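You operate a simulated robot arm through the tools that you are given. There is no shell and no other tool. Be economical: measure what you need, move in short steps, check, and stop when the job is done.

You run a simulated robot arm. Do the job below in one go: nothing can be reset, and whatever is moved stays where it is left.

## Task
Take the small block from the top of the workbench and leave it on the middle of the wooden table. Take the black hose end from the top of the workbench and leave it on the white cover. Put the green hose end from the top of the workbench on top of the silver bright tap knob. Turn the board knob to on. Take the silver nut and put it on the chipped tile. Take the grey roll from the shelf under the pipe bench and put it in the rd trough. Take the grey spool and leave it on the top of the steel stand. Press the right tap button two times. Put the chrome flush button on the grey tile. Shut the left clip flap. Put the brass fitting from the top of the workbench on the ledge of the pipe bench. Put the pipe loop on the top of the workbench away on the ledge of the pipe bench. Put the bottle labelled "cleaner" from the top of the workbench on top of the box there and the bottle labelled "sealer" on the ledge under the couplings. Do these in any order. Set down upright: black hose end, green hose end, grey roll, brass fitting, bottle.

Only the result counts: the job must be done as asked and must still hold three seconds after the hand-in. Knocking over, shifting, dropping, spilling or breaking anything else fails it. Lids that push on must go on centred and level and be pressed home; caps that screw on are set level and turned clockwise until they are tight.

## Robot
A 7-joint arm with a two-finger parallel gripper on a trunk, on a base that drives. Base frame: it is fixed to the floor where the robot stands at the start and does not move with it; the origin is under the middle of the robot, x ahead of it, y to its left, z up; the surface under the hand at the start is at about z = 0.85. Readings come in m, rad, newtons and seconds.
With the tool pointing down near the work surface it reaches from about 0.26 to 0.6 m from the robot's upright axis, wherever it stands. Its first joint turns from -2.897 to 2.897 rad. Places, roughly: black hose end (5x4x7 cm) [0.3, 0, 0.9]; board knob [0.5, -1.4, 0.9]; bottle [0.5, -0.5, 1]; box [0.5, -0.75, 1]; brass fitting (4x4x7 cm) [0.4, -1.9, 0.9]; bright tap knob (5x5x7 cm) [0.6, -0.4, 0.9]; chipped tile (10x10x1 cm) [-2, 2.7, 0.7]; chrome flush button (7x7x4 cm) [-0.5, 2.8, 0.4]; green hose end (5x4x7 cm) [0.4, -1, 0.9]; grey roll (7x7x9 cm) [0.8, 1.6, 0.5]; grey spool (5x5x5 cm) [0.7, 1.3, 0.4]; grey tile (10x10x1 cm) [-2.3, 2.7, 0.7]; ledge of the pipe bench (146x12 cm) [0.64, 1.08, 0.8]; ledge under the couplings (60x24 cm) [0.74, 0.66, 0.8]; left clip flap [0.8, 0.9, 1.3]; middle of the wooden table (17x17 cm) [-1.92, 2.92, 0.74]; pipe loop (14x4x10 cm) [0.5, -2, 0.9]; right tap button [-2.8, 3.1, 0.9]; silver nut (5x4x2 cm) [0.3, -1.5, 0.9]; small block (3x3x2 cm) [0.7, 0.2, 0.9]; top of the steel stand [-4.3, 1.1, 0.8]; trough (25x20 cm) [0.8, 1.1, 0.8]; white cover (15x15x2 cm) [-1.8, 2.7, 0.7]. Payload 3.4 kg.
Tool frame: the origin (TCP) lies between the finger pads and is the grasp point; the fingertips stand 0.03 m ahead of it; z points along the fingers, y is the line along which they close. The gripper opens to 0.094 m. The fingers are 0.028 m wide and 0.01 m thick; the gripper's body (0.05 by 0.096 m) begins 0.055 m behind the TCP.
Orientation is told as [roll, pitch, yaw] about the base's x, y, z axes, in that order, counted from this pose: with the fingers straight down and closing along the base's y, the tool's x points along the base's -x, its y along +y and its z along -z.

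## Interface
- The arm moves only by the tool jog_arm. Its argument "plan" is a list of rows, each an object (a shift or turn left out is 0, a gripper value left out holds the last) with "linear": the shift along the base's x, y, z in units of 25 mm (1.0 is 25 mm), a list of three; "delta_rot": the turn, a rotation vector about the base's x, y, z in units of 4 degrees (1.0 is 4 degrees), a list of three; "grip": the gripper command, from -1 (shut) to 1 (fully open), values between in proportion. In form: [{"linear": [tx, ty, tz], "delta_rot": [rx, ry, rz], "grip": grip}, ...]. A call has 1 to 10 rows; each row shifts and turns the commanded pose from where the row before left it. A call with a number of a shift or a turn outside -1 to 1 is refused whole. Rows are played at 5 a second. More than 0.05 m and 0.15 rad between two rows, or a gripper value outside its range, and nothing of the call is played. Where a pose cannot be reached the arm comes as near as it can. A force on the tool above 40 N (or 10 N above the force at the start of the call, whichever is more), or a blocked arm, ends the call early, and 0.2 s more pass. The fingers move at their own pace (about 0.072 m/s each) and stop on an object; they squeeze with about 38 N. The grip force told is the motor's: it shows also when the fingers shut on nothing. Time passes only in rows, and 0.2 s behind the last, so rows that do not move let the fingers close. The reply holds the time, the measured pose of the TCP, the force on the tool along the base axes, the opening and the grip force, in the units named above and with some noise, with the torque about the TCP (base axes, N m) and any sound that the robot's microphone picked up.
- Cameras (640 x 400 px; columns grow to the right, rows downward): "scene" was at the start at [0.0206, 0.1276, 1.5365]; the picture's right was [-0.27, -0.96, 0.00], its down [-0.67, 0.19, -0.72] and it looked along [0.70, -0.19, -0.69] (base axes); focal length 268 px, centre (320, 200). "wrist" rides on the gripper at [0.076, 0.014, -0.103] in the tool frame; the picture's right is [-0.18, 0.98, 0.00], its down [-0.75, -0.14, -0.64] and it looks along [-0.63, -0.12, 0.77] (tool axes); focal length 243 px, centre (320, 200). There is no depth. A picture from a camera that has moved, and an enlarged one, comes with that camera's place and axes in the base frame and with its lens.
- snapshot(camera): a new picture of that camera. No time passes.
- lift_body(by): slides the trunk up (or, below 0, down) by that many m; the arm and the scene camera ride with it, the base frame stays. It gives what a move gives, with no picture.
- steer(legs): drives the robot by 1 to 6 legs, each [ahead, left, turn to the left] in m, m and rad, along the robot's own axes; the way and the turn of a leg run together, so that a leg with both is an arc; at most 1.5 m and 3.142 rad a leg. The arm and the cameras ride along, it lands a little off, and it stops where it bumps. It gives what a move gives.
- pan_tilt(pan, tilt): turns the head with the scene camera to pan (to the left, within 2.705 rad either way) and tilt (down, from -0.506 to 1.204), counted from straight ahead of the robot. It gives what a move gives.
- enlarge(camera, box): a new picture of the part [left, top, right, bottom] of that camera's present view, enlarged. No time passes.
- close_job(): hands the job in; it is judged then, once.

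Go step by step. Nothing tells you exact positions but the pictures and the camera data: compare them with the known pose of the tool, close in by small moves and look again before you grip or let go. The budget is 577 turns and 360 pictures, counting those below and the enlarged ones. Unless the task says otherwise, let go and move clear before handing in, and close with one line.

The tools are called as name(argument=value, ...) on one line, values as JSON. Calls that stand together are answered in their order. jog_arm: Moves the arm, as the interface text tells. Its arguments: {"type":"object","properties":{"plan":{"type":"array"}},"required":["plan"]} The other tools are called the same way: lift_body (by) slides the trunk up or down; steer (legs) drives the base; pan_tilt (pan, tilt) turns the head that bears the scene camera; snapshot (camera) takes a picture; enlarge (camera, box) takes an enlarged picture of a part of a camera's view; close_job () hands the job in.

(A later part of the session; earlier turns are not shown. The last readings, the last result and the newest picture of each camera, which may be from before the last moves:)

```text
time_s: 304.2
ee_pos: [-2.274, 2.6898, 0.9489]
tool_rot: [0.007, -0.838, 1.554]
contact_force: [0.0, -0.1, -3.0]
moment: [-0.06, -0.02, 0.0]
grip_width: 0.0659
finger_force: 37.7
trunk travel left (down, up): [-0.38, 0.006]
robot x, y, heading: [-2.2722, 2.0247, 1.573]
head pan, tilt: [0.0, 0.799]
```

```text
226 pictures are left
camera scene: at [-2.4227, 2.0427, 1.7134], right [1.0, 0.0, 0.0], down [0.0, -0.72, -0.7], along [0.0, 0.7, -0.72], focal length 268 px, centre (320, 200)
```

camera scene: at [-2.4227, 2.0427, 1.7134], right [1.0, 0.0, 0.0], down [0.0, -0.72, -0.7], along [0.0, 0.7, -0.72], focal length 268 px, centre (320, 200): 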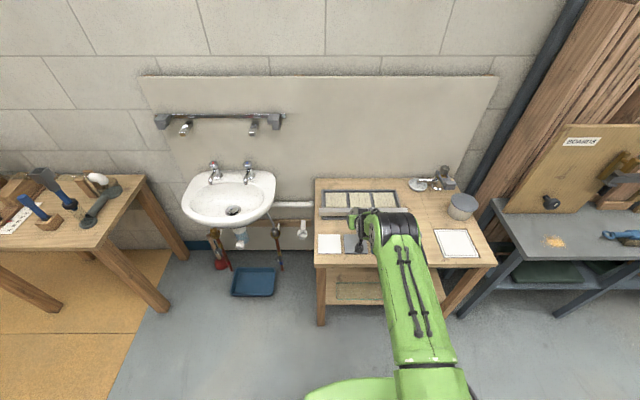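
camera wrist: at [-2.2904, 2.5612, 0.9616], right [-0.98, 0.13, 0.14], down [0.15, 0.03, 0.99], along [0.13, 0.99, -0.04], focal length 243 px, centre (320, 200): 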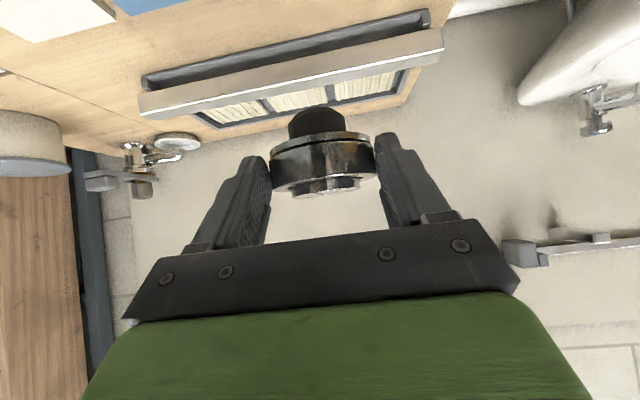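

jog_arm(plan=[{"linear": [0, 0, -1]}, {"linear": [0, 0, -1]}, {"linear": [0, 0, -1]}, {"linear": [0, 0, -1]}, {"linear": [0, 0, -1]}, {}])

snapshot(camera="wrist")

enlarge(camera="scene", box=[300, 180, 460, 300])

```text
time_s: 305.6
ee_pos: [-2.2744, 2.6895, 0.8235]
tool_rot: [0.008, -0.837, 1.555]
contact_force: [-0.7, 0.2, -1.7]
moment: [-0.06, 0.01, 0.01]
grip_width: 0.066
finger_force: 38.1
trunk travel left (down, up): [-0.38, 0.006]
robot x, y, heading: [-2.2683, 2.023, 1.567]
head pan, tilt: [0.0, 0.799]
```

```text
225 pictures are left
camera wrist: at [-2.2901, 2.5607, 0.8366], right [-0.98, 0.13, 0.14], down [0.15, 0.03, 0.99], along [0.13, 0.99, -0.04], focal length 243 px, centre (320, 200)
```

wrist: 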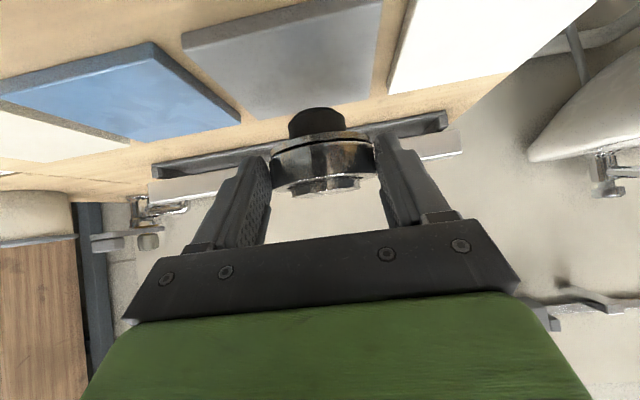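

```text
3.33 times, centred on (380, 240) of scene
camera zoom: at [-2.4226, 2.0418, 1.7135], right [1.0, 0.0, 0.0], down [0.0, -0.72, -0.7], along [0.0, 0.7, -0.72], focal length 893 px, centre (120, 67)
```

zoom: 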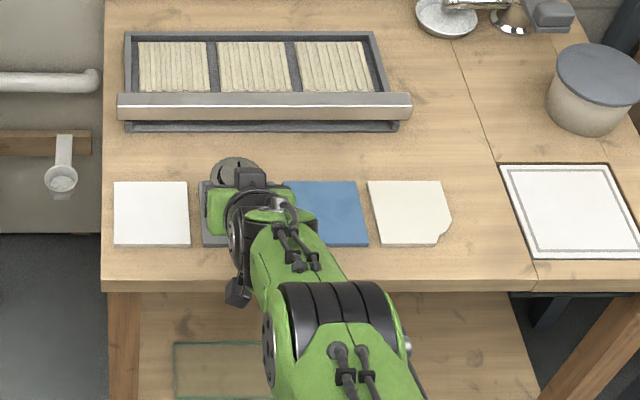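

jog_arm(plan=[{"linear": [0.3, 0, -0.6]}, {"linear": [0, 0, -0.4]}, {"linear": [0, 0, -0.15]}, {"linear": [0, 0, -0.12]}, {"linear": [0, 0, -0.12]}])

```text
time_s: 306.8
ee_pos: [-2.2671, 2.6819, 0.8069]
tool_rot: [0.007, -0.839, 1.556]
contact_force: [-0.3, -0.9, -2.3]
moment: [-0.07, 0.01, 0.02]
grip_width: 0.0663
finger_force: 38.2
out of reach, approached as far as the arm can: row 2, 4
trunk travel left (down, up): [-0.38, 0.006]
robot x, y, heading: [-2.2748, 2.0225, 1.567]
head pan, tilt: [0.0, 0.799]
```

steer(legs=[[0.008, 0, 0]])

lift_body(by=-0.012)

enlarge(camera="wrist", box=[220, 40, 420, 220])

```text
time_s: 307.5
ee_pos: [-2.2683, 2.6906, 0.8065]
tool_rot: [0.008, -0.838, 1.554]
contact_force: [0.0, 0.3, -2.4]
moment: [-0.08, -0.01, 0.0]
grip_width: 0.066
finger_force: 38.0
trunk travel left (down, up): [-0.38, 0.006]
robot x, y, heading: [-2.2723, 2.0296, 1.565]
head pan, tilt: [0.0, 0.799]
```

```text
time_s: 308.1
ee_pos: [-2.2667, 2.6917, 0.7994]
tool_rot: [0.006, -0.851, 1.554]
contact_force: [0.0, -2.5, 20.1]
moment: [0.36, -0.02, 0.0]
grip_width: 0.0662
finger_force: 37.7
trunk travel left (down, up): [-0.368, 0.018]
robot x, y, heading: [-2.2742, 2.0308, 1.571]
head pan, tilt: [0.0, 0.799]
```

```text
2.22 times, centred on (320, 130) of wrist
camera zoom: at [-2.2825, 2.5636, 0.811], right [-0.98, 0.13, 0.14], down [0.15, 0.01, 0.99], along [0.13, 0.99, -0.03], focal length 539 px, centre (320, 356)
```

zoom: 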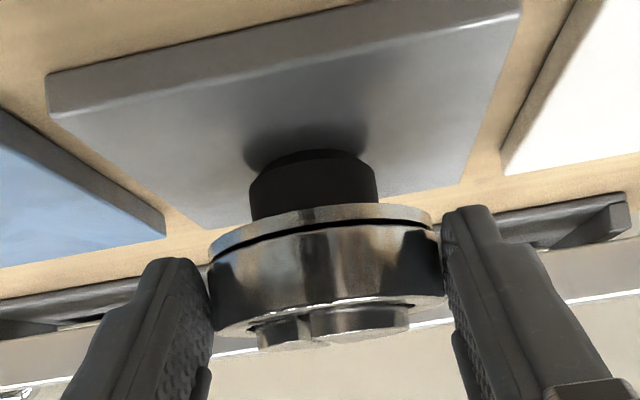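

lift_body(by=0.004)

jog_arm(plan=[{"grip": 0}, {"grip": 0.6}, {"grip": 1}, {}])

enlarge(camera="wrist", box=[220, 40, 420, 220])

```text
time_s: 308.7
ee_pos: [-2.2672, 2.6907, 0.8005]
tool_rot: [0.008, -0.838, 1.555]
contact_force: [0.4, 5.2, 13.6]
moment: [0.64, 0.02, 0.02]
grip_width: 0.0661
finger_force: 38.2
trunk travel left (down, up): [-0.372, 0.014]
robot x, y, heading: [-2.2713, 2.0302, 1.57]
head pan, tilt: [0.0, 0.799]
```

```text
time_s: 309.7
ee_pos: [-2.2672, 2.6916, 0.7991]
tool_rot: [0.009, -0.836, 1.555]
contact_force: [0.5, 0.9, -0.5]
moment: [-0.02, -0.02, -0.01]
grip_width: 0.094
finger_force: 0.0
trunk travel left (down, up): [-0.372, 0.014]
robot x, y, heading: [-2.2721, 2.0282, 1.565]
head pan, tilt: [0.0, 0.799]
```

```text
2.22 times, centred on (320, 130) of wrist
camera zoom: at [-2.2825, 2.5622, 0.8112], right [-0.98, 0.13, 0.14], down [0.15, 0.03, 0.99], along [0.13, 0.99, -0.05], focal length 539 px, centre (320, 356)
```

zoom: 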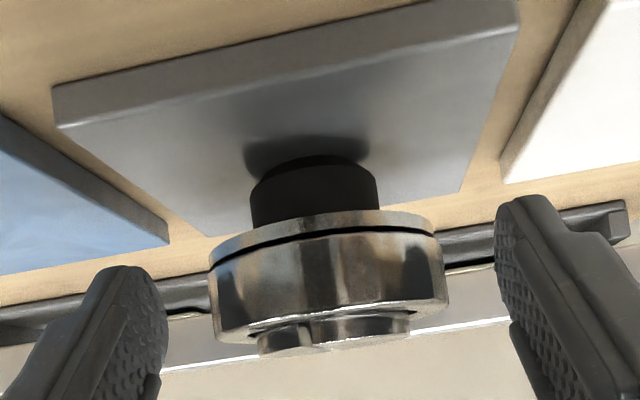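

Released and standing on the grey tile. I retreat backward and up.

jog_arm(plan=[{"linear": [0, -0.75, 0.67]}, {"linear": [0, -0.75, 0.67]}, {"linear": [0, -0.75, 0.67]}, {"linear": [0, -0.5, 1]}, {"linear": [0, 0, 1]}, {"linear": [0, 0, 1]}, {"linear": [0, 0, 1]}])

enlarge(camera="scene", box=[300, 160, 500, 300])

```text
time_s: 311.3
ee_pos: [-2.2669, 2.621, 0.9501]
tool_rot: [0.006, -0.838, 1.556]
contact_force: [-0.5, -0.9, 0.2]
moment: [0.0, 0.02, 0.0]
grip_width: 0.0939
finger_force: 0.1
trunk travel left (down, up): [-0.372, 0.014]
robot x, y, heading: [-2.2762, 2.0281, 1.567]
head pan, tilt: [0.0, 0.799]
```

```text
2.86 times, centred on (400, 230) of scene
camera zoom: at [-2.4225, 2.0487, 1.7058], right [1.0, 0.0, 0.0], down [0.0, -0.72, -0.7], along [0.0, 0.7, -0.72], focal length 766 px, centre (91, 114)
```

zoom: 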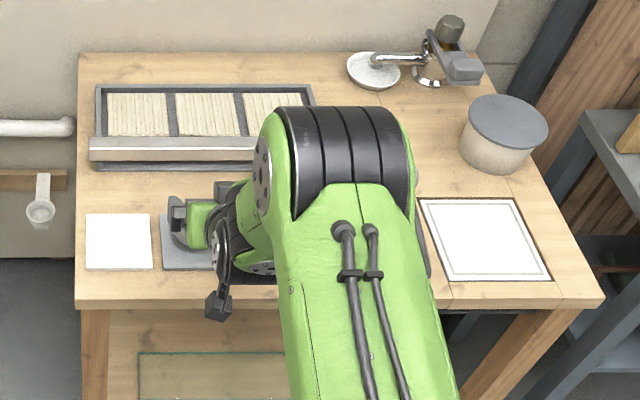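

Next I back off, set the tool vertical, and return to the workbench.

steer(legs=[[-0.4, 0, 0]])

jog_arm(plan=[{"linear": [0, 0, 1]}, {"linear": [0, 0, 1]}, {"linear": [0, 0, 1]}, {"linear": [0, 0, 1]}, {"linear": [0, 0, 1]}, {"linear": [0, 0, 1]}, {"linear": [0, 0, 1]}, {"linear": [0, 0, 1]}, {"linear": [0, 0, 1]}])

jog_arm(plan=[{"delta_rot": [-1, 0, 0]}, {"delta_rot": [-1, 0, 0]}, {"delta_rot": [-1, 0, 0]}, {"delta_rot": [-1, 0, 0]}, {"delta_rot": [-1, 0, 0]}, {"delta_rot": [-1, 0, 0]}, {"delta_rot": [-1, 0, 0]}, {"delta_rot": [-1, 0, 0]}, {"delta_rot": [-1, 0, 0]}, {"delta_rot": [-1, 0, 0]}])

jog_arm(plan=[{"delta_rot": [-1, 0, 0]}, {"delta_rot": [-1, 0, 0]}, {"linear": [0, -1, 0]}, {"linear": [0, -1, 0]}, {"linear": [0, -1, 0]}, {"linear": [0, -1, 0]}])

```text
time_s: 313.8
ee_pos: [-2.2678, 2.2192, 0.9506]
tool_rot: [0.004, -0.838, 1.554]
contact_force: [0.3, 0.9, 0.7]
moment: [-0.02, 0.01, 0.01]
grip_width: 0.0938
finger_force: 0.1
trunk travel left (down, up): [-0.372, 0.014]
robot x, y, heading: [-2.2746, 1.6257, 1.567]
head pan, tilt: [0.0, 0.799]
```

```text
time_s: 315.8
ee_pos: [-2.2682, 2.2183, 1.1753]
tool_rot: [0.006, -0.838, 1.554]
contact_force: [-0.2, 0.0, 0.9]
moment: [0.0, 0.0, 0.0]
grip_width: 0.0939
finger_force: 0.0
trunk travel left (down, up): [-0.372, 0.014]
robot x, y, heading: [-2.2741, 1.6264, 1.568]
head pan, tilt: [0.0, 0.799]
```

```text
time_s: 318.0
ee_pos: [-2.2675, 2.2198, 1.1752]
tool_rot: [-0.005, -0.138, 1.558]
contact_force: [-0.7, 0.5, 0.3]
moment: [-0.06, 0.01, -0.01]
grip_width: 0.0943
finger_force: 0.1
trunk travel left (down, up): [-0.372, 0.014]
robot x, y, heading: [-2.2732, 1.6269, 1.562]
head pan, tilt: [0.0, 0.799]
```

```text
time_s: 319.4
ee_pos: [-2.2673, 2.1132, 1.1748]
tool_rot: [-0.008, -0.002, 1.561]
contact_force: [-0.1, 0.0, 0.1]
moment: [0.02, 0.0, -0.02]
grip_width: 0.094
finger_force: 0.0
out of reach, approached as far as the arm can: row 2
trunk travel left (down, up): [-0.372, 0.014]
robot x, y, heading: [-2.2708, 1.6304, 1.567]
head pan, tilt: [0.0, 0.799]
```

steer(legs=[[0, 0, -1.567], [1.5, 0, 0], [0.3, -0.75, 0], [0.2, -0.7, 0]])

pan_tilt(pan=0.0, tilt=0.8)

snapshot(camera="scene")

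```text
time_s: 338.0
ee_pos: [0.218, 0.1913, 1.174]
tool_rot: [-0.004, -0.001, -0.007]
contact_force: [-0.3, 0.1, 1.0]
moment: [-0.01, 0.0, 0.0]
grip_width: 0.0942
finger_force: 0.1
trunk travel left (down, up): [-0.372, 0.014]
robot x, y, heading: [-0.2679, 0.1925, -0.001]
head pan, tilt: [0.0, 0.799]
```

```text
time_s: 338.6
ee_pos: [0.2189, 0.1914, 1.1741]
tool_rot: [-0.004, 0.001, -0.004]
contact_force: [0.1, -0.8, 0.1]
moment: [0.01, -0.03, -0.02]
grip_width: 0.0939
finger_force: 0.1
trunk travel left (down, up): [-0.372, 0.014]
robot x, y, heading: [-0.2656, 0.2013, -0.001]
head pan, tilt: [0.0, 0.799]
```

```text
220 pictures are left
camera scene: at [-0.2465, 0.3448, 1.7058], right [0.0, -1.0, 0.0], down [-0.72, 0.0, -0.7], along [0.7, 0.0, -0.72], focal length 268 px, centre (320, 200)
```

scene: 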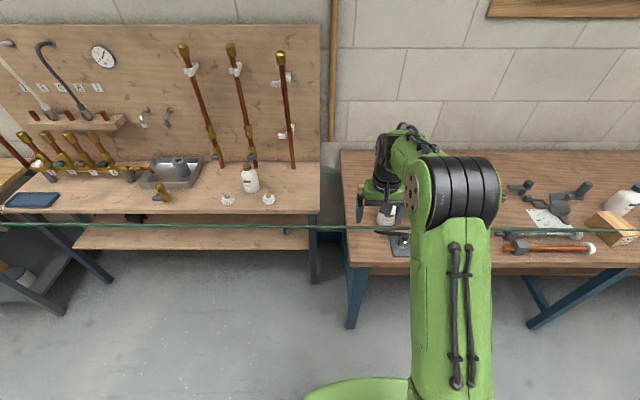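

steer(legs=[[0.275, -0.02, 0]])

lift_body(by=-0.17)

jog_arm(plan=[{"linear": [1, -0.3, 0], "delta_rot": [0, -1, 0]}, {"linear": [1, -0.3, 0], "delta_rot": [0, -1, 0]}, {"linear": [1, -0.3, 0], "delta_rot": [0, -1, 0]}, {"linear": [1, 0, 0], "delta_rot": [0, -1, 0]}, {"linear": [1, 0, 0], "delta_rot": [0, -1, 0]}, {"linear": [0.4, 0, 0]}])

snapshot(camera="wrist")

snapshot(camera="scene")

```text
time_s: 340.6
ee_pos: [0.4943, 0.1674, 1.1735]
tool_rot: [-0.006, 0.0, -0.008]
contact_force: [0.3, 1.2, -0.4]
moment: [0.0, 0.02, 0.01]
grip_width: 0.094
finger_force: 0.1
trunk travel left (down, up): [-0.372, 0.014]
robot x, y, heading: [0.0038, 0.176, -0.005]
head pan, tilt: [0.0, 0.799]
```

```text
time_s: 342.5
ee_pos: [0.4944, 0.1693, 1.0036]
tool_rot: [-0.008, -0.001, -0.01]
contact_force: [1.0, -0.8, 0.6]
moment: [0.0, 0.0, -0.01]
grip_width: 0.0941
finger_force: 0.1
trunk travel left (down, up): [-0.202, 0.184]
robot x, y, heading: [0.0067, 0.1759, -0.001]
head pan, tilt: [0.0, 0.799]
```

```text
time_s: 343.9
ee_pos: [0.6295, 0.1481, 1.0025]
tool_rot: [0.0, -0.351, -0.012]
contact_force: [0.6, 0.0, 0.0]
moment: [0.0, -0.01, -0.02]
grip_width: 0.0938
finger_force: 0.0
trunk travel left (down, up): [-0.202, 0.184]
robot x, y, heading: [0.0084, 0.1765, -0.002]
head pan, tilt: [0.0, 0.799]
```

```text
219 pictures are left
camera wrist: at [0.5232, 0.162, 1.0741], right [0.18, 0.98, 0.06], down [0.49, -0.14, 0.86], along [0.85, -0.13, -0.5], focal length 243 px, centre (320, 200)
```

wrist: 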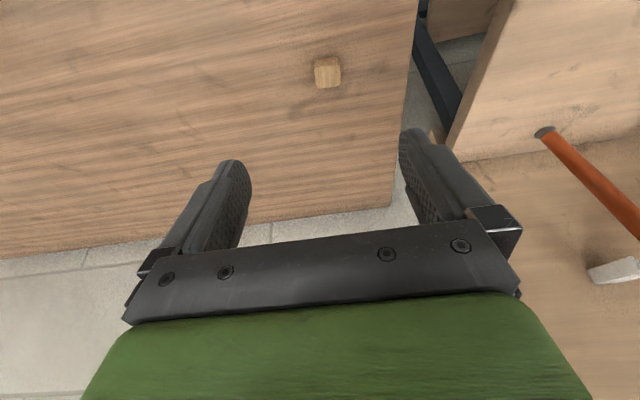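

```text
218 pictures are left
camera scene: at [0.0297, 0.325, 1.5356], right [0.0, -1.0, 0.0], down [-0.72, 0.0, -0.7], along [0.7, 0.0, -0.72], focal length 268 px, centre (320, 200)
```

scene: 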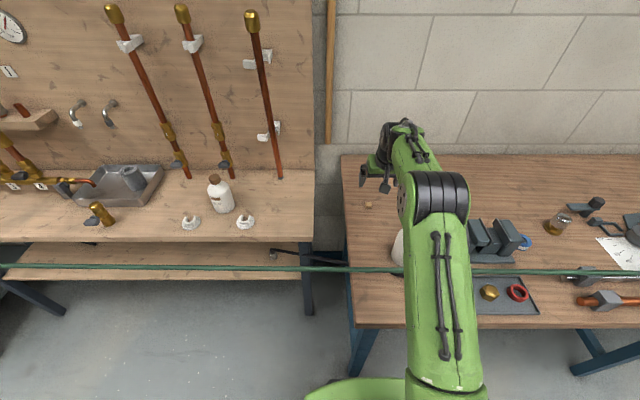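

The descaler bottle is under the forearm's line, so I shift the robot left to have the arm come in from the side.

steer(legs=[[0.02, 0.16, 0]])

jog_arm(plan=[{"linear": [0.3, -1, 0], "delta_rot": [0, -1, 0]}, {"linear": [0.3, -1, 0], "delta_rot": [0, -1, 0]}, {"linear": [0, -1, 0], "delta_rot": [0, -1, 0]}, {"linear": [0, -1, 0]}, {"linear": [0, -1, 0]}, {"linear": [0, -1, 0]}])

snapshot(camera="wrist")

snapshot(camera="scene")

```text
time_s: 345.3
ee_pos: [0.6514, 0.312, 1.003]
tool_rot: [-0.003, -0.35, -0.01]
contact_force: [-0.6, 0.6, 0.3]
moment: [-0.03, 0.02, 0.01]
grip_width: 0.0939
finger_force: 0.1
trunk travel left (down, up): [-0.202, 0.184]
robot x, y, heading: [0.0291, 0.338, -0.002]
head pan, tilt: [0.0, 0.799]
```

```text
time_s: 346.7
ee_pos: [0.6658, 0.1611, 1.0051]
tool_rot: [0.002, -0.558, -0.01]
contact_force: [0.2, -0.5, 0.0]
moment: [0.0, 0.03, 0.0]
grip_width: 0.0943
finger_force: 0.1
trunk travel left (down, up): [-0.202, 0.184]
robot x, y, heading: [0.0303, 0.3372, -0.003]
head pan, tilt: [0.0, 0.799]
```

```text
217 pictures are left
camera wrist: at [0.5468, 0.1737, 1.0507], right [0.17, 0.98, 0.1], down [0.3, -0.15, 0.94], along [0.94, -0.13, -0.32], focal length 243 px, centre (320, 200)
```

wrist: 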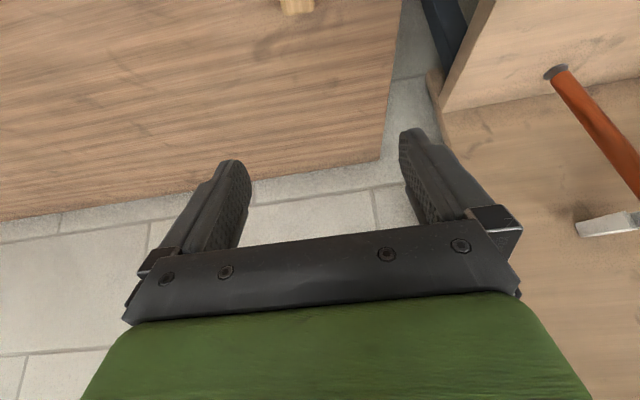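

```text
216 pictures are left
camera scene: at [0.0508, 0.4869, 1.5357], right [0.0, -1.0, 0.0], down [-0.72, 0.0, -0.7], along [0.7, 0.0, -0.72], focal length 268 px, centre (320, 200)
```

scene: 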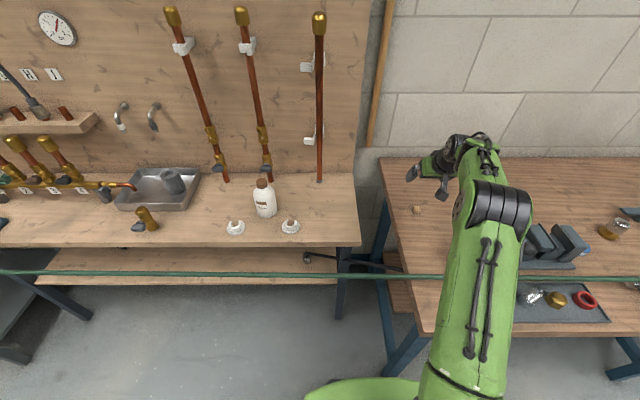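

jog_arm(plan=[{"linear": [-0.4, -0.12, -1]}, {"linear": [-0.35, 0, -1]}, {"linear": [0, 0, -1]}, {"linear": [0, 0, -0.8]}, {}])

snapshot(camera="wrist")

enlarge(camera="scene", box=[360, 130, 560, 270])

```text
time_s: 347.9
ee_pos: [0.646, 0.1549, 0.908]
tool_rot: [0.001, -0.557, -0.014]
contact_force: [-0.3, 0.2, 0.4]
moment: [0.0, 0.0, 0.0]
grip_width: 0.0941
finger_force: 0.1
trunk travel left (down, up): [-0.202, 0.184]
robot x, y, heading: [0.0287, 0.3362, -0.006]
head pan, tilt: [0.0, 0.799]
```

```text
215 pictures are left
camera wrist: at [0.5277, 0.1708, 0.9545], right [0.17, 0.98, 0.1], down [0.3, -0.14, 0.94], along [0.94, -0.13, -0.32], focal length 243 px, centre (320, 200)
```

wrist: 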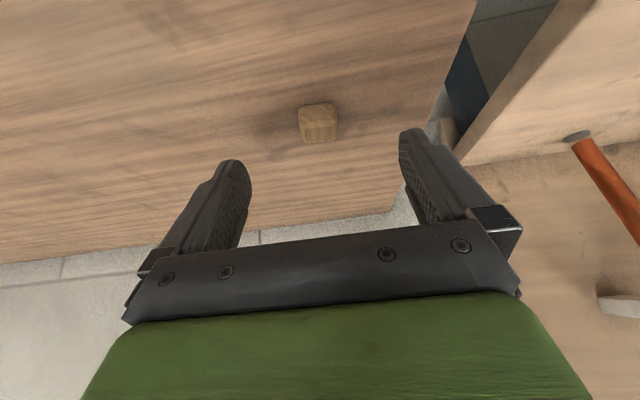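

```text
2.86 times, centred on (460, 200) of scene
camera zoom: at [0.0505, 0.4877, 1.5356], right [0.0, -1.0, 0.0], down [-0.72, 0.0, -0.7], along [0.7, 0.0, -0.72], focal length 766 px, centre (-80, 200)
```

zoom: 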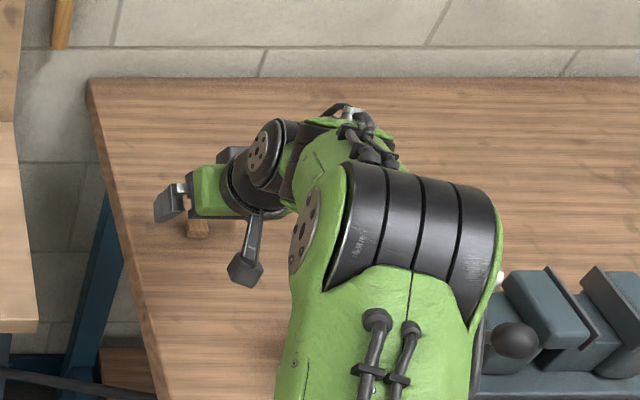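

jog_arm(plan=[{"linear": [0.1, 0.05, -0.4]}, {"linear": [0, 0, -0.35]}, {}])

jog_arm(plan=[{"grip": -1}, {}, {}, {}, {}, {}])

jog_arm(plan=[{"linear": [0, 0, 1]}, {"linear": [0, 0, 1]}, {"linear": [0, 0, 1]}, {"linear": [0, 0, 1]}])

snapshot(camera="wrist")

```text
time_s: 348.7
ee_pos: [0.6497, 0.1577, 0.8902]
tool_rot: [0.0, -0.56, -0.011]
contact_force: [-0.3, 0.3, 0.0]
moment: [0.02, 0.01, 0.0]
grip_width: 0.094
finger_force: 0.0
trunk travel left (down, up): [-0.202, 0.184]
robot x, y, heading: [0.0281, 0.3359, -0.005]
head pan, tilt: [0.0, 0.799]
```

```text
time_s: 350.1
ee_pos: [0.6498, 0.1574, 0.8912]
tool_rot: [0.0, -0.557, -0.012]
contact_force: [0.5, -0.8, -0.3]
moment: [0.02, -0.02, 0.02]
grip_width: 0.0177
finger_force: 37.9
trunk travel left (down, up): [-0.202, 0.184]
robot x, y, heading: [0.0253, 0.3383, 0.001]
head pan, tilt: [0.0, 0.799]
```

```text
time_s: 351.1
ee_pos: [0.6479, 0.1577, 0.989]
tool_rot: [0.003, -0.558, -0.012]
contact_force: [0.2, 1.0, -0.4]
moment: [0.01, 0.0, 0.01]
grip_width: 0.0179
finger_force: 38.2
trunk travel left (down, up): [-0.202, 0.184]
robot x, y, heading: [0.0276, 0.3409, -0.008]
head pan, tilt: [0.0, 0.799]
```

```text
213 pictures are left
camera wrist: at [0.5298, 0.1728, 1.0361], right [0.17, 0.98, 0.1], down [0.3, -0.15, 0.94], along [0.94, -0.13, -0.32], focal length 243 px, centre (320, 200)
```

wrist: 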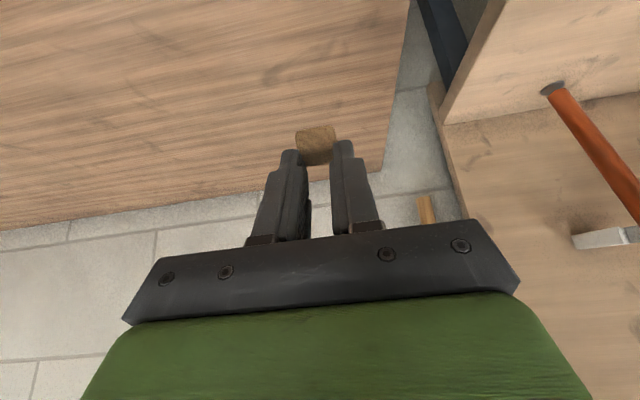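

The block is held. I carry it to the wooden tile table, middle at (-1.92, 2.92).

jog_arm(plan=[{"linear": [0, 0, 1]}, {"linear": [0, 0, 1]}])

steer(legs=[[-0.35, 0, 0], [0, 1.31, 0], [-1.4, 0, 0], [-0.35, 0, 0], [0, 0, 1.575]])

pan_tilt(pan=-0.2, tilt=0.8)

snapshot(camera="scene")

```text
time_s: 351.7
ee_pos: [0.6476, 0.1584, 1.0395]
tool_rot: [-0.001, -0.559, -0.013]
contact_force: [0.4, 0.8, -0.8]
moment: [0.01, -0.01, 0.02]
grip_width: 0.0177
finger_force: 37.8
trunk travel left (down, up): [-0.202, 0.184]
robot x, y, heading: [0.0257, 0.34, -0.006]
head pan, tilt: [0.0, 0.799]
```

```text
time_s: 372.6
ee_pos: [-1.9078, 2.2722, 1.0397]
tool_rot: [0.001, -0.558, 1.56]
contact_force: [0.7, 0.1, 0.1]
moment: [0.01, 0.01, -0.02]
grip_width: 0.0195
finger_force: 38.1
trunk travel left (down, up): [-0.202, 0.184]
robot x, y, heading: [-2.0852, 1.653, 1.574]
head pan, tilt: [0.0, 0.799]
```

```text
time_s: 373.3
ee_pos: [-1.907, 2.2734, 1.0395]
tool_rot: [-0.001, -0.557, 1.561]
contact_force: [-0.1, -0.3, -0.2]
moment: [-0.02, 0.0, 0.02]
grip_width: 0.0192
finger_force: 38.5
trunk travel left (down, up): [-0.202, 0.184]
robot x, y, heading: [-2.0896, 1.6494, 1.571]
head pan, tilt: [-0.201, 0.799]
```

```text
212 pictures are left
camera scene: at [-2.2203, 1.6688, 1.5356], right [0.98, -0.2, 0.0], down [-0.14, -0.7, -0.7], along [0.14, 0.68, -0.72], focal length 268 px, centre (320, 200)
```

scene: 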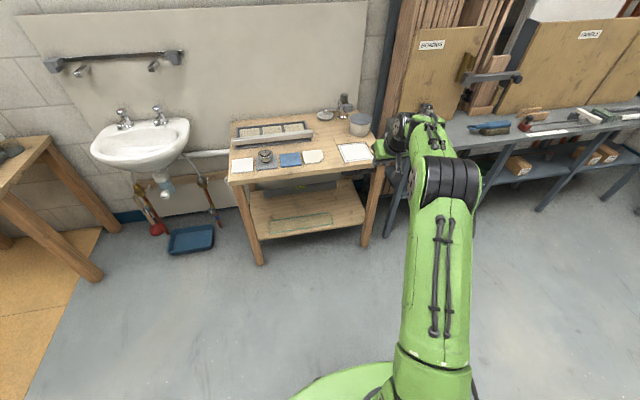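

steer(legs=[[0.615, 0.022, 0]])

snapshot(camera="wrist")

snapshot(camera="scene")

```text
time_s: 376.8
ee_pos: [-1.9275, 2.8891, 1.0395]
tool_rot: [0.0, -0.558, 1.559]
contact_force: [-0.6, -0.2, -0.2]
moment: [-0.05, 0.0, -0.01]
grip_width: 0.0196
finger_force: 38.3
trunk travel left (down, up): [-0.202, 0.184]
robot x, y, heading: [-2.1059, 2.2693, 1.573]
head pan, tilt: [-0.201, 0.799]
```

```text
211 pictures are left
camera wrist: at [-1.9431, 2.7691, 1.0859], right [-0.98, 0.17, 0.1], down [0.14, 0.3, 0.94], along [0.13, 0.94, -0.32], focal length 243 px, centre (320, 200)
```

wrist: 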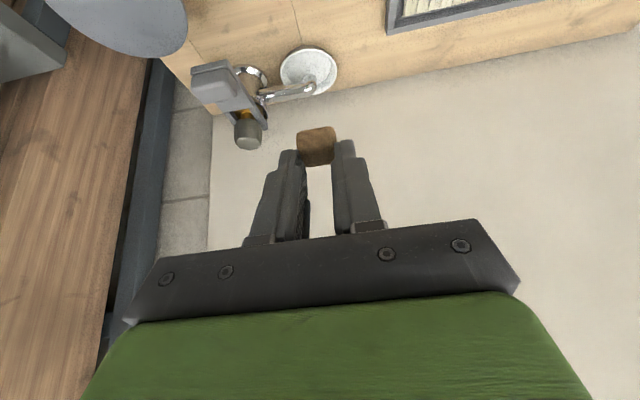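

```text
210 pictures are left
camera scene: at [-2.2412, 2.2864, 1.5356], right [0.98, -0.2, 0.0], down [-0.14, -0.7, -0.7], along [0.14, 0.68, -0.72], focal length 268 px, centre (320, 200)
```

scene: 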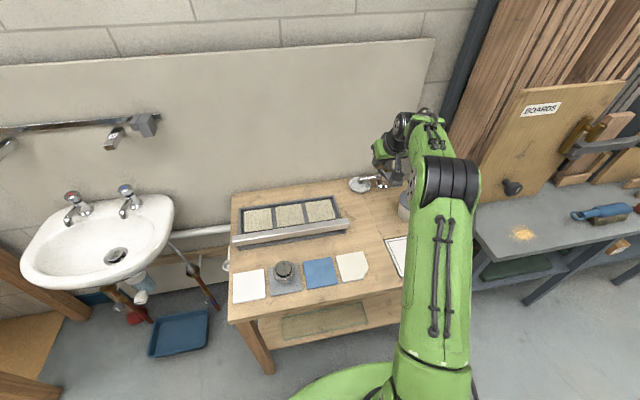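

jog_arm(plan=[{"linear": [0, 0, -1]}, {"linear": [0, 0, -1]}, {"linear": [0, 0, -1]}, {"linear": [0, 0, -1]}, {"linear": [0, 0, -1]}, {"linear": [0, 0, -1]}, {"linear": [0, 0, -1]}, {"linear": [0, 0, -1]}, {"linear": [0, 0, -1]}])

snapshot(camera="wrist")

enlarge(camera="scene", box=[330, 140, 470, 260])

```text
time_s: 378.8
ee_pos: [-1.9276, 2.889, 0.8156]
tool_rot: [0.0, -0.561, 1.56]
contact_force: [0.3, -1.4, -0.5]
moment: [0.01, 0.02, -0.02]
grip_width: 0.0194
finger_force: 38.0
trunk travel left (down, up): [-0.202, 0.184]
robot x, y, heading: [-2.1049, 2.2656, 1.568]
head pan, tilt: [-0.201, 0.799]
```

```text
209 pictures are left
camera wrist: at [-1.9429, 2.7693, 0.861], right [-0.98, 0.17, 0.1], down [0.14, 0.3, 0.94], along [0.13, 0.94, -0.31], focal length 243 px, centre (320, 200)
```

wrist: 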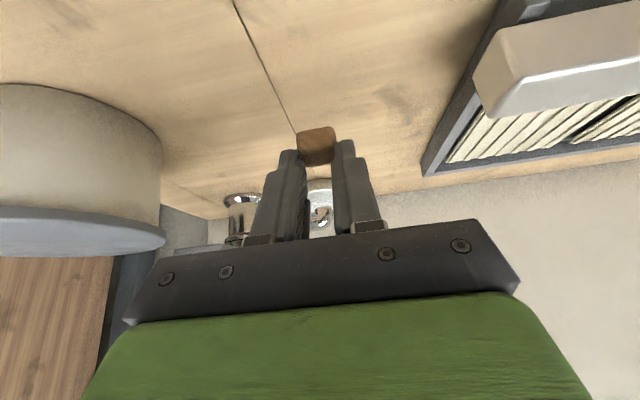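

```text
3.33 times, centred on (400, 200) of scene
camera zoom: at [-2.241, 2.286, 1.5356], right [0.98, -0.2, 0.0], down [-0.14, -0.7, -0.7], along [0.14, 0.68, -0.72], focal length 893 px, centre (53, 200)
```

zoom: 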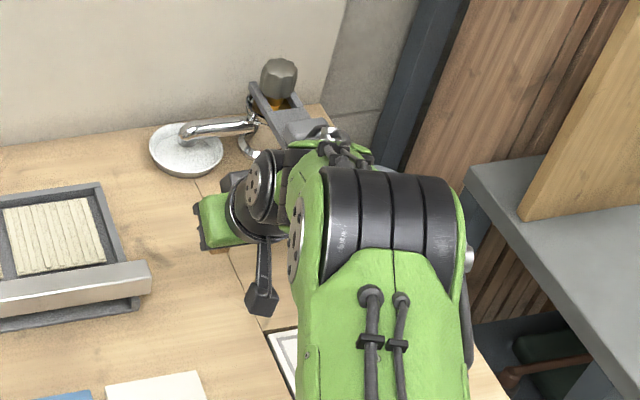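

Clear of the tub and tray. Lowering the last bit to contact.

jog_arm(plan=[{"linear": [0, 0, -0.5]}, {"linear": [0, 0, -0.4]}, {"linear": [0, 0, -0.15]}, {"linear": [0, 0, -0.15]}, {"linear": [0, 0, -0.15]}, {"linear": [0, 0, -0.15]}])

```text
time_s: 380.1
ee_pos: [-1.9289, 2.8898, 0.7789]
tool_rot: [-0.001, -0.564, 1.559]
contact_force: [0.2, -0.2, 8.5]
moment: [0.04, 0.0, -0.01]
grip_width: 0.0193
finger_force: 38.5
trunk travel left (down, up): [-0.202, 0.184]
robot x, y, heading: [-2.107, 2.2672, 1.566]
head pan, tilt: [-0.201, 0.799]
```

jog_arm(plan=[{"grip": -0.5}, {"grip": 0}, {}, {"linear": [0, -0.5, 0.85]}, {"linear": [0, -0.5, 0.85]}, {"linear": [0, -0.5, 0.85]}, {"linear": [0, -0.5, 0.85]}, {"linear": [0, -0.5, 1]}, {"linear": [0, 0, 1]}, {"linear": [0, 0, 1]}])

snapshot(camera="wrist")

```text
time_s: 382.4
ee_pos: [-1.9278, 2.8253, 0.9369]
tool_rot: [0.001, -0.559, 1.562]
contact_force: [0.4, -0.1, -0.3]
moment: [0.03, -0.01, 0.01]
grip_width: 0.0468
finger_force: 0.0
trunk travel left (down, up): [-0.202, 0.184]
robot x, y, heading: [-2.1106, 2.2671, 1.569]
head pan, tilt: [-0.201, 0.799]
```

```text
207 pictures are left
camera wrist: at [-1.9432, 2.7047, 0.9836], right [-0.98, 0.17, 0.1], down [0.14, 0.3, 0.94], along [0.13, 0.94, -0.32], focal length 243 px, centre (320, 200)
```

wrist: 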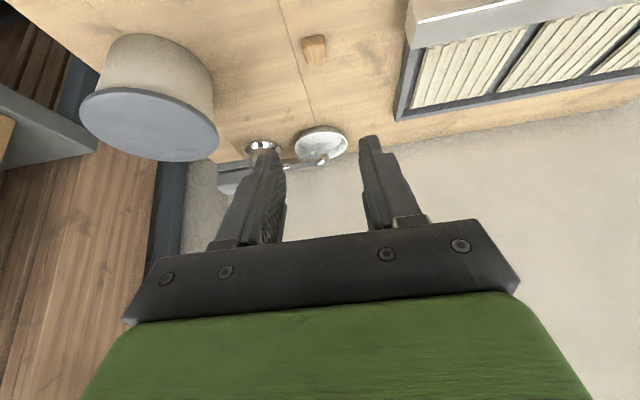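

Block is at the table middle. Back to the workbench for the black hose end.

steer(legs=[[-0.6, 0, 0]])

jog_arm(plan=[{"linear": [0, 0, 1], "delta_rot": [-1, 0, 0]}, {"linear": [0, 0, 1], "delta_rot": [-1, 0, 0]}, {"linear": [0, 0, 1], "delta_rot": [-1, 0, 0]}, {"linear": [-1, -1, 1], "delta_rot": [-1, 0, 0]}, {"linear": [-1, -1, 1], "delta_rot": [-1, 0, 0]}, {"linear": [-1, -1, 0], "delta_rot": [-1, 0, 0]}, {"linear": [-1, -1, 0], "delta_rot": [-1, 0, 0]}, {"linear": [-1, -1, 0], "delta_rot": [-1, 0, 0]}, {"linear": [-1, -1, 0], "grip": 1}])

steer(legs=[[0, 0, -1.568], [1.5, 0, 0], [0.3, -0.8, 0], [0.2, -0.8, 0]])

pan_tilt(pan=-0.2, tilt=0.85)

snapshot(camera="scene")

```text
time_s: 385.8
ee_pos: [-1.9273, 2.2205, 0.9364]
tool_rot: [0.0, -0.562, 1.555]
contact_force: [0.5, -0.3, -0.1]
moment: [0.03, -0.03, -0.02]
grip_width: 0.0469
finger_force: 0.2
trunk travel left (down, up): [-0.202, 0.184]
robot x, y, heading: [-2.1094, 1.6629, 1.562]
head pan, tilt: [-0.201, 0.799]
```

```text
time_s: 387.8
ee_pos: [-2.0789, 2.07, 1.0619]
tool_rot: [-0.009, 0.0, 1.555]
contact_force: [0.4, 0.3, 0.0]
moment: [0.02, -0.03, -0.02]
grip_width: 0.0939
finger_force: 0.0
trunk travel left (down, up): [-0.202, 0.184]
robot x, y, heading: [-2.1093, 1.6659, 1.568]
head pan, tilt: [-0.201, 0.799]
```

```text
time_s: 407.1
ee_pos: [0.2907, 0.0274, 1.0617]
tool_rot: [-0.009, -0.001, -0.008]
contact_force: [0.2, -0.3, 0.4]
moment: [0.0, 0.04, 0.02]
grip_width: 0.094
finger_force: 0.1
trunk travel left (down, up): [-0.202, 0.184]
robot x, y, heading: [-0.1148, 0.0566, -0.002]
head pan, tilt: [-0.201, 0.799]
```

```text
time_s: 407.7
ee_pos: [0.2898, 0.0271, 1.0625]
tool_rot: [-0.008, 0.0, -0.007]
contact_force: [-0.8, 0.1, 0.5]
moment: [0.02, 0.0, 0.03]
grip_width: 0.0941
finger_force: 0.0
trunk travel left (down, up): [-0.202, 0.184]
robot x, y, heading: [-0.1171, 0.0561, -0.003]
head pan, tilt: [-0.201, 0.85]
```

```text
206 pictures are left
camera scene: at [-0.0986, 0.1909, 1.5316], right [-0.2, -0.98, 0.0], down [-0.74, 0.15, -0.66], along [0.65, -0.13, -0.75], focal length 268 px, centre (320, 200)
```

scene: 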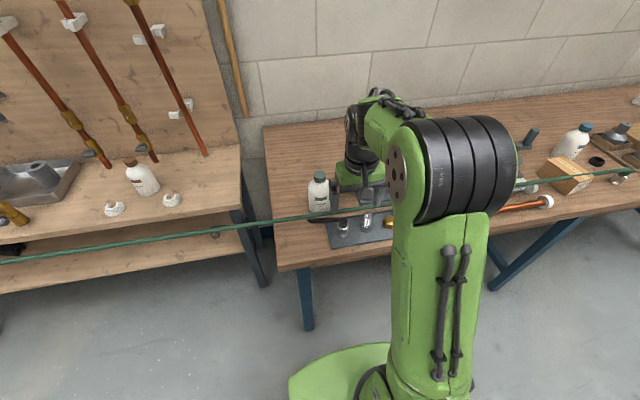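

The black hose end is at about (0.337, 0.031). I turn the gripper 45° so the hose leaves between the fingers, part-open it and move above.

jog_arm(plan=[{"linear": [0.47, 0, 0], "delta_rot": [0, 0, 1], "grip": 0.5}, {"linear": [0.47, 0, 0], "delta_rot": [0, 0, 1]}, {"linear": [0.47, 0, 0], "delta_rot": [0, 0, 1]}, {"linear": [0.47, 0.16, 0], "delta_rot": [0, 0, 1]}, {"delta_rot": [0, 0, 1]}, {"delta_rot": [0, 0, 1]}, {"delta_rot": [0, 0, 1]}, {"delta_rot": [0, 0, 1]}, {"delta_rot": [0, 0, 1]}, {"delta_rot": [0, 0, 1]}])

jog_arm(plan=[{"delta_rot": [0, 0, 1]}, {"delta_rot": [0, 0, 0.25]}, {"linear": [0, 0, -1]}, {"linear": [0, 0, -1]}])

snapshot(camera="wrist")

enlarge(camera="scene", box=[290, 150, 430, 270])

```text
time_s: 409.9
ee_pos: [0.3379, 0.032, 1.0624]
tool_rot: [-0.01, 0.0, 0.691]
contact_force: [-0.8, -0.1, 0.4]
moment: [-0.03, -0.03, -0.01]
grip_width: 0.0706
finger_force: 0.1
trunk travel left (down, up): [-0.202, 0.184]
robot x, y, heading: [-0.1215, 0.057, 0.001]
head pan, tilt: [-0.201, 0.85]
```

```text
time_s: 410.9
ee_pos: [0.3386, 0.0309, 1.0119]
tool_rot: [-0.008, 0.0, 0.779]
contact_force: [-0.1, 0.3, -0.2]
moment: [0.01, -0.01, -0.03]
grip_width: 0.0707
finger_force: 0.1
trunk travel left (down, up): [-0.202, 0.184]
robot x, y, heading: [-0.1195, 0.059, -0.001]
head pan, tilt: [-0.201, 0.85]
```

```text
205 pictures are left
camera wrist: at [0.2735, -0.0133, 1.1141], right [-0.56, 0.83, -0.01], down [0.63, 0.43, 0.64], along [0.54, 0.35, -0.77], focal length 243 px, centre (320, 200)
```

wrist: 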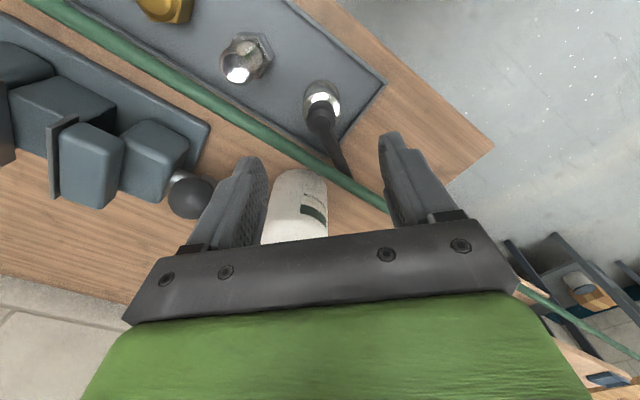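

```text
3.33 times, centred on (360, 210) of scene
camera zoom: at [-0.0982, 0.1907, 1.5316], right [-0.2, -0.98, 0.0], down [-0.74, 0.15, -0.66], along [0.65, -0.13, -0.75], focal length 893 px, centre (187, 167)
```

zoom: 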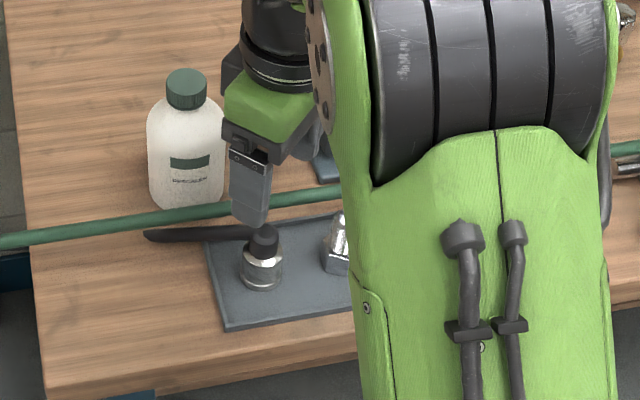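

jog_arm(plan=[{"linear": [0, -0.1, -1]}, {"linear": [0, 0, -1]}, {"linear": [0, 0, -1]}])

snapshot(camera="wrist")

```text
time_s: 411.7
ee_pos: [0.3377, 0.028, 0.9369]
tool_rot: [-0.008, -0.001, 0.779]
contact_force: [-0.3, 0.5, -0.3]
moment: [0.01, 0.0, -0.04]
grip_width: 0.0705
finger_force: 0.1
trunk travel left (down, up): [-0.202, 0.184]
robot x, y, heading: [-0.1186, 0.0554, -0.002]
head pan, tilt: [-0.201, 0.85]
```

```text
203 pictures are left
camera wrist: at [0.2732, -0.0157, 1.0387], right [-0.56, 0.83, -0.01], down [0.63, 0.43, 0.64], along [0.54, 0.35, -0.77], focal length 243 px, centre (320, 200)
```

wrist: 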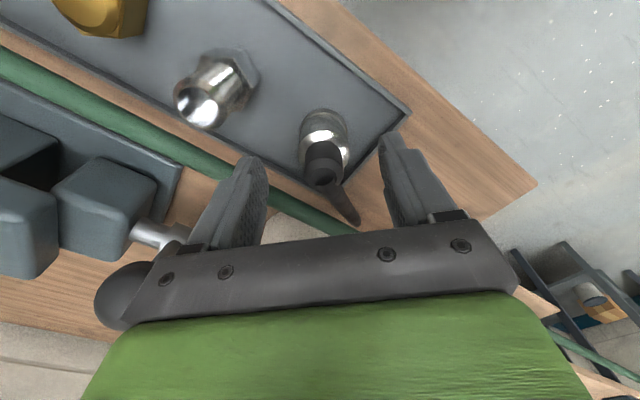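

jog_arm(plan=[{"linear": [0, 0, -0.9]}, {"linear": [0, 0, -0.85]}, {"grip": -1}, {}, {}, {}, {}])

snapshot(camera="wrist")

```text
time_s: 413.3
ee_pos: [0.3372, 0.029, 0.8929]
tool_rot: [-0.008, 0.001, 0.777]
contact_force: [-0.4, 0.6, 0.2]
moment: [0.01, -0.01, 0.0]
grip_width: 0.0383
finger_force: 37.9
trunk travel left (down, up): [-0.202, 0.184]
robot x, y, heading: [-0.1183, 0.0553, 0.001]
head pan, tilt: [-0.201, 0.85]
```

```text
202 pictures are left
camera wrist: at [0.2724, -0.0157, 0.9954], right [-0.56, 0.83, -0.01], down [0.63, 0.43, 0.64], along [0.54, 0.35, -0.77], focal length 243 px, centre (320, 200)
```

wrist: 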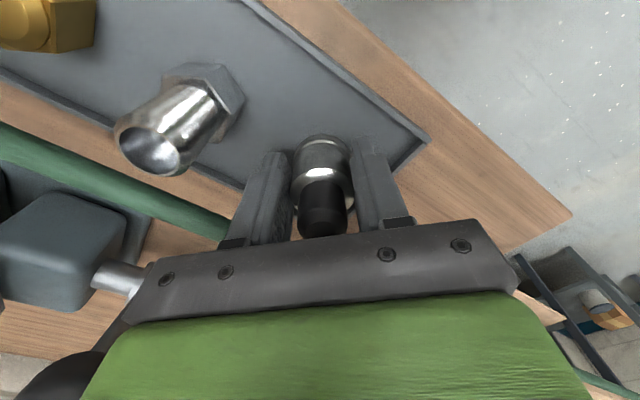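

Gripped at 38 mm. I lift slowly, watching the force for any hose pull.

jog_arm(plan=[{"linear": [0, 0, 0.8]}, {"linear": [0, 0, 1]}, {"linear": [0, 0, 1]}, {"linear": [0, 0, 1]}, {"linear": [0, 0, 1]}, {"linear": [0, 0, 1]}])

snapshot(camera="scene")

```text
time_s: 414.7
ee_pos: [0.3382, 0.0281, 1.0386]
tool_rot: [-0.009, 0.001, 0.776]
contact_force: [0.7, 0.6, -1.5]
moment: [-0.03, -0.02, -0.01]
grip_width: 0.0385
finger_force: 37.5
trunk travel left (down, up): [-0.202, 0.184]
robot x, y, heading: [-0.1151, 0.0577, 0.001]
head pan, tilt: [-0.201, 0.85]
```

```text
201 pictures are left
camera scene: at [-0.0989, 0.1908, 1.5316], right [-0.2, -0.98, 0.0], down [-0.74, 0.15, -0.66], along [0.65, -0.13, -0.75], focal length 268 px, centre (320, 200)
```

scene: 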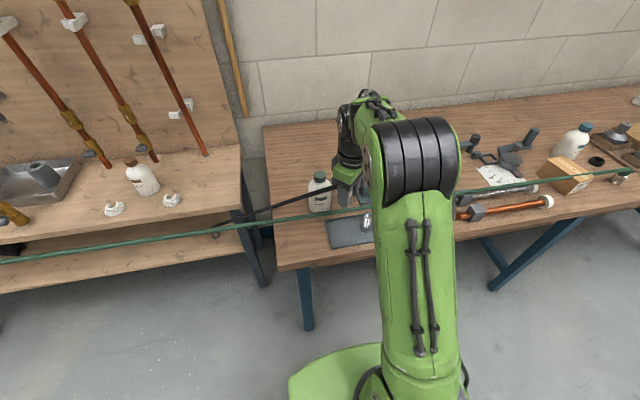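

steer(legs=[[-0.3, 0, 0], [0, 1.5, 0], [-1.45, 0.05, 0], [0, 0, 1.57]])

pan_tilt(pan=-0.1, tilt=0.8)

snapshot(camera="scene")

```text
time_s: 434.4
ee_pos: [-1.836, 2.0655, 1.0378]
tool_rot: [-0.008, 0.0, 2.349]
contact_force: [0.3, -0.1, -1.3]
moment: [0.01, -0.06, 0.0]
grip_width: 0.0351
finger_force: 37.8
trunk travel left (down, up): [-0.202, 0.184]
robot x, y, heading: [-1.8635, 1.6085, 1.57]
head pan, tilt: [-0.201, 0.85]
```

```text
time_s: 435.1
ee_pos: [-1.8356, 2.0668, 1.0378]
tool_rot: [-0.008, 0.0, 2.35]
contact_force: [-0.6, -0.6, -1.2]
moment: [-0.04, 0.01, 0.04]
grip_width: 0.0352
finger_force: 37.8
trunk travel left (down, up): [-0.202, 0.184]
robot x, y, heading: [-1.8626, 1.6112, 1.567]
head pan, tilt: [-0.099, 0.799]
```

```text
200 pictures are left
camera scene: at [-2.0052, 1.6292, 1.5356], right [0.99, -0.1, 0.0], down [-0.07, -0.71, -0.7], along [0.07, 0.69, -0.72], focal length 268 px, centre (320, 200)
```

scene: 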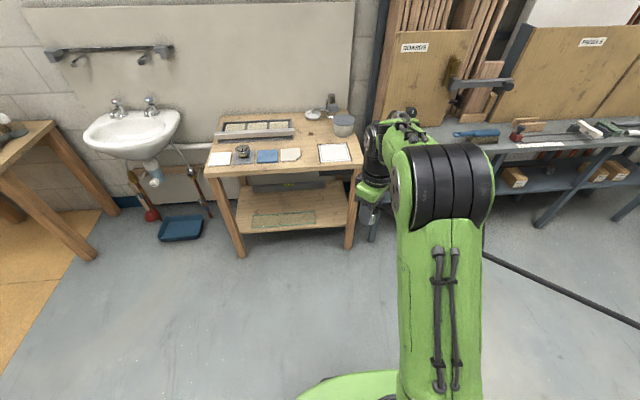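

snapshot(camera="wrist")

enlarge(camera="scene", box=[190, 90, 390, 220])

```text
199 pictures are left
camera wrist: at [-1.7926, 1.9992, 1.1403], right [-0.83, -0.56, -0.01], down [-0.43, 0.63, 0.64], along [-0.35, 0.54, -0.77], focal length 243 px, centre (320, 200)
```

wrist: 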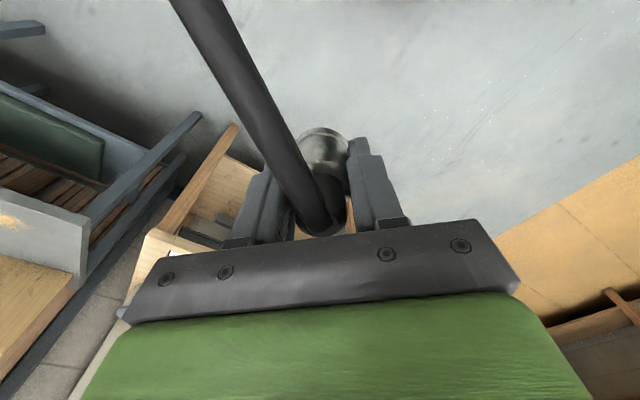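

```text
3.08 times, centred on (290, 155) of scene
camera zoom: at [-2.0052, 1.6292, 1.5356], right [0.99, -0.1, 0.0], down [-0.07, -0.71, -0.7], along [0.07, 0.69, -0.72], focal length 825 px, centre (412, 338)
```

zoom: 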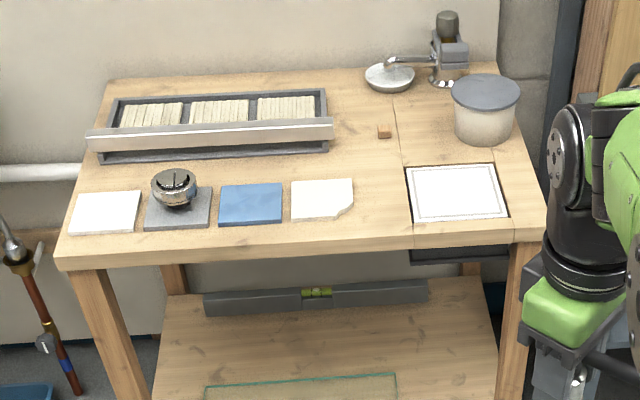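

enlarge(camera="wrist", box=[240, 90, 420, 250])

```text
2.50 times, centred on (330, 170) of wrist
camera zoom: at [-1.7926, 1.9992, 1.1403], right [-0.83, -0.56, -0.01], down [-0.43, 0.63, 0.64], along [-0.35, 0.54, -0.77], focal length 606 px, centre (295, 275)
```

zoom: 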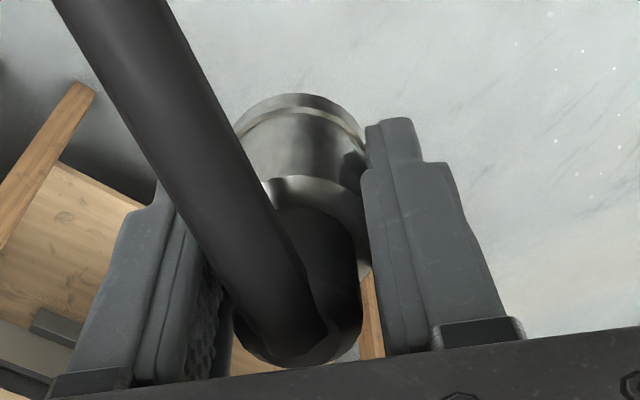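

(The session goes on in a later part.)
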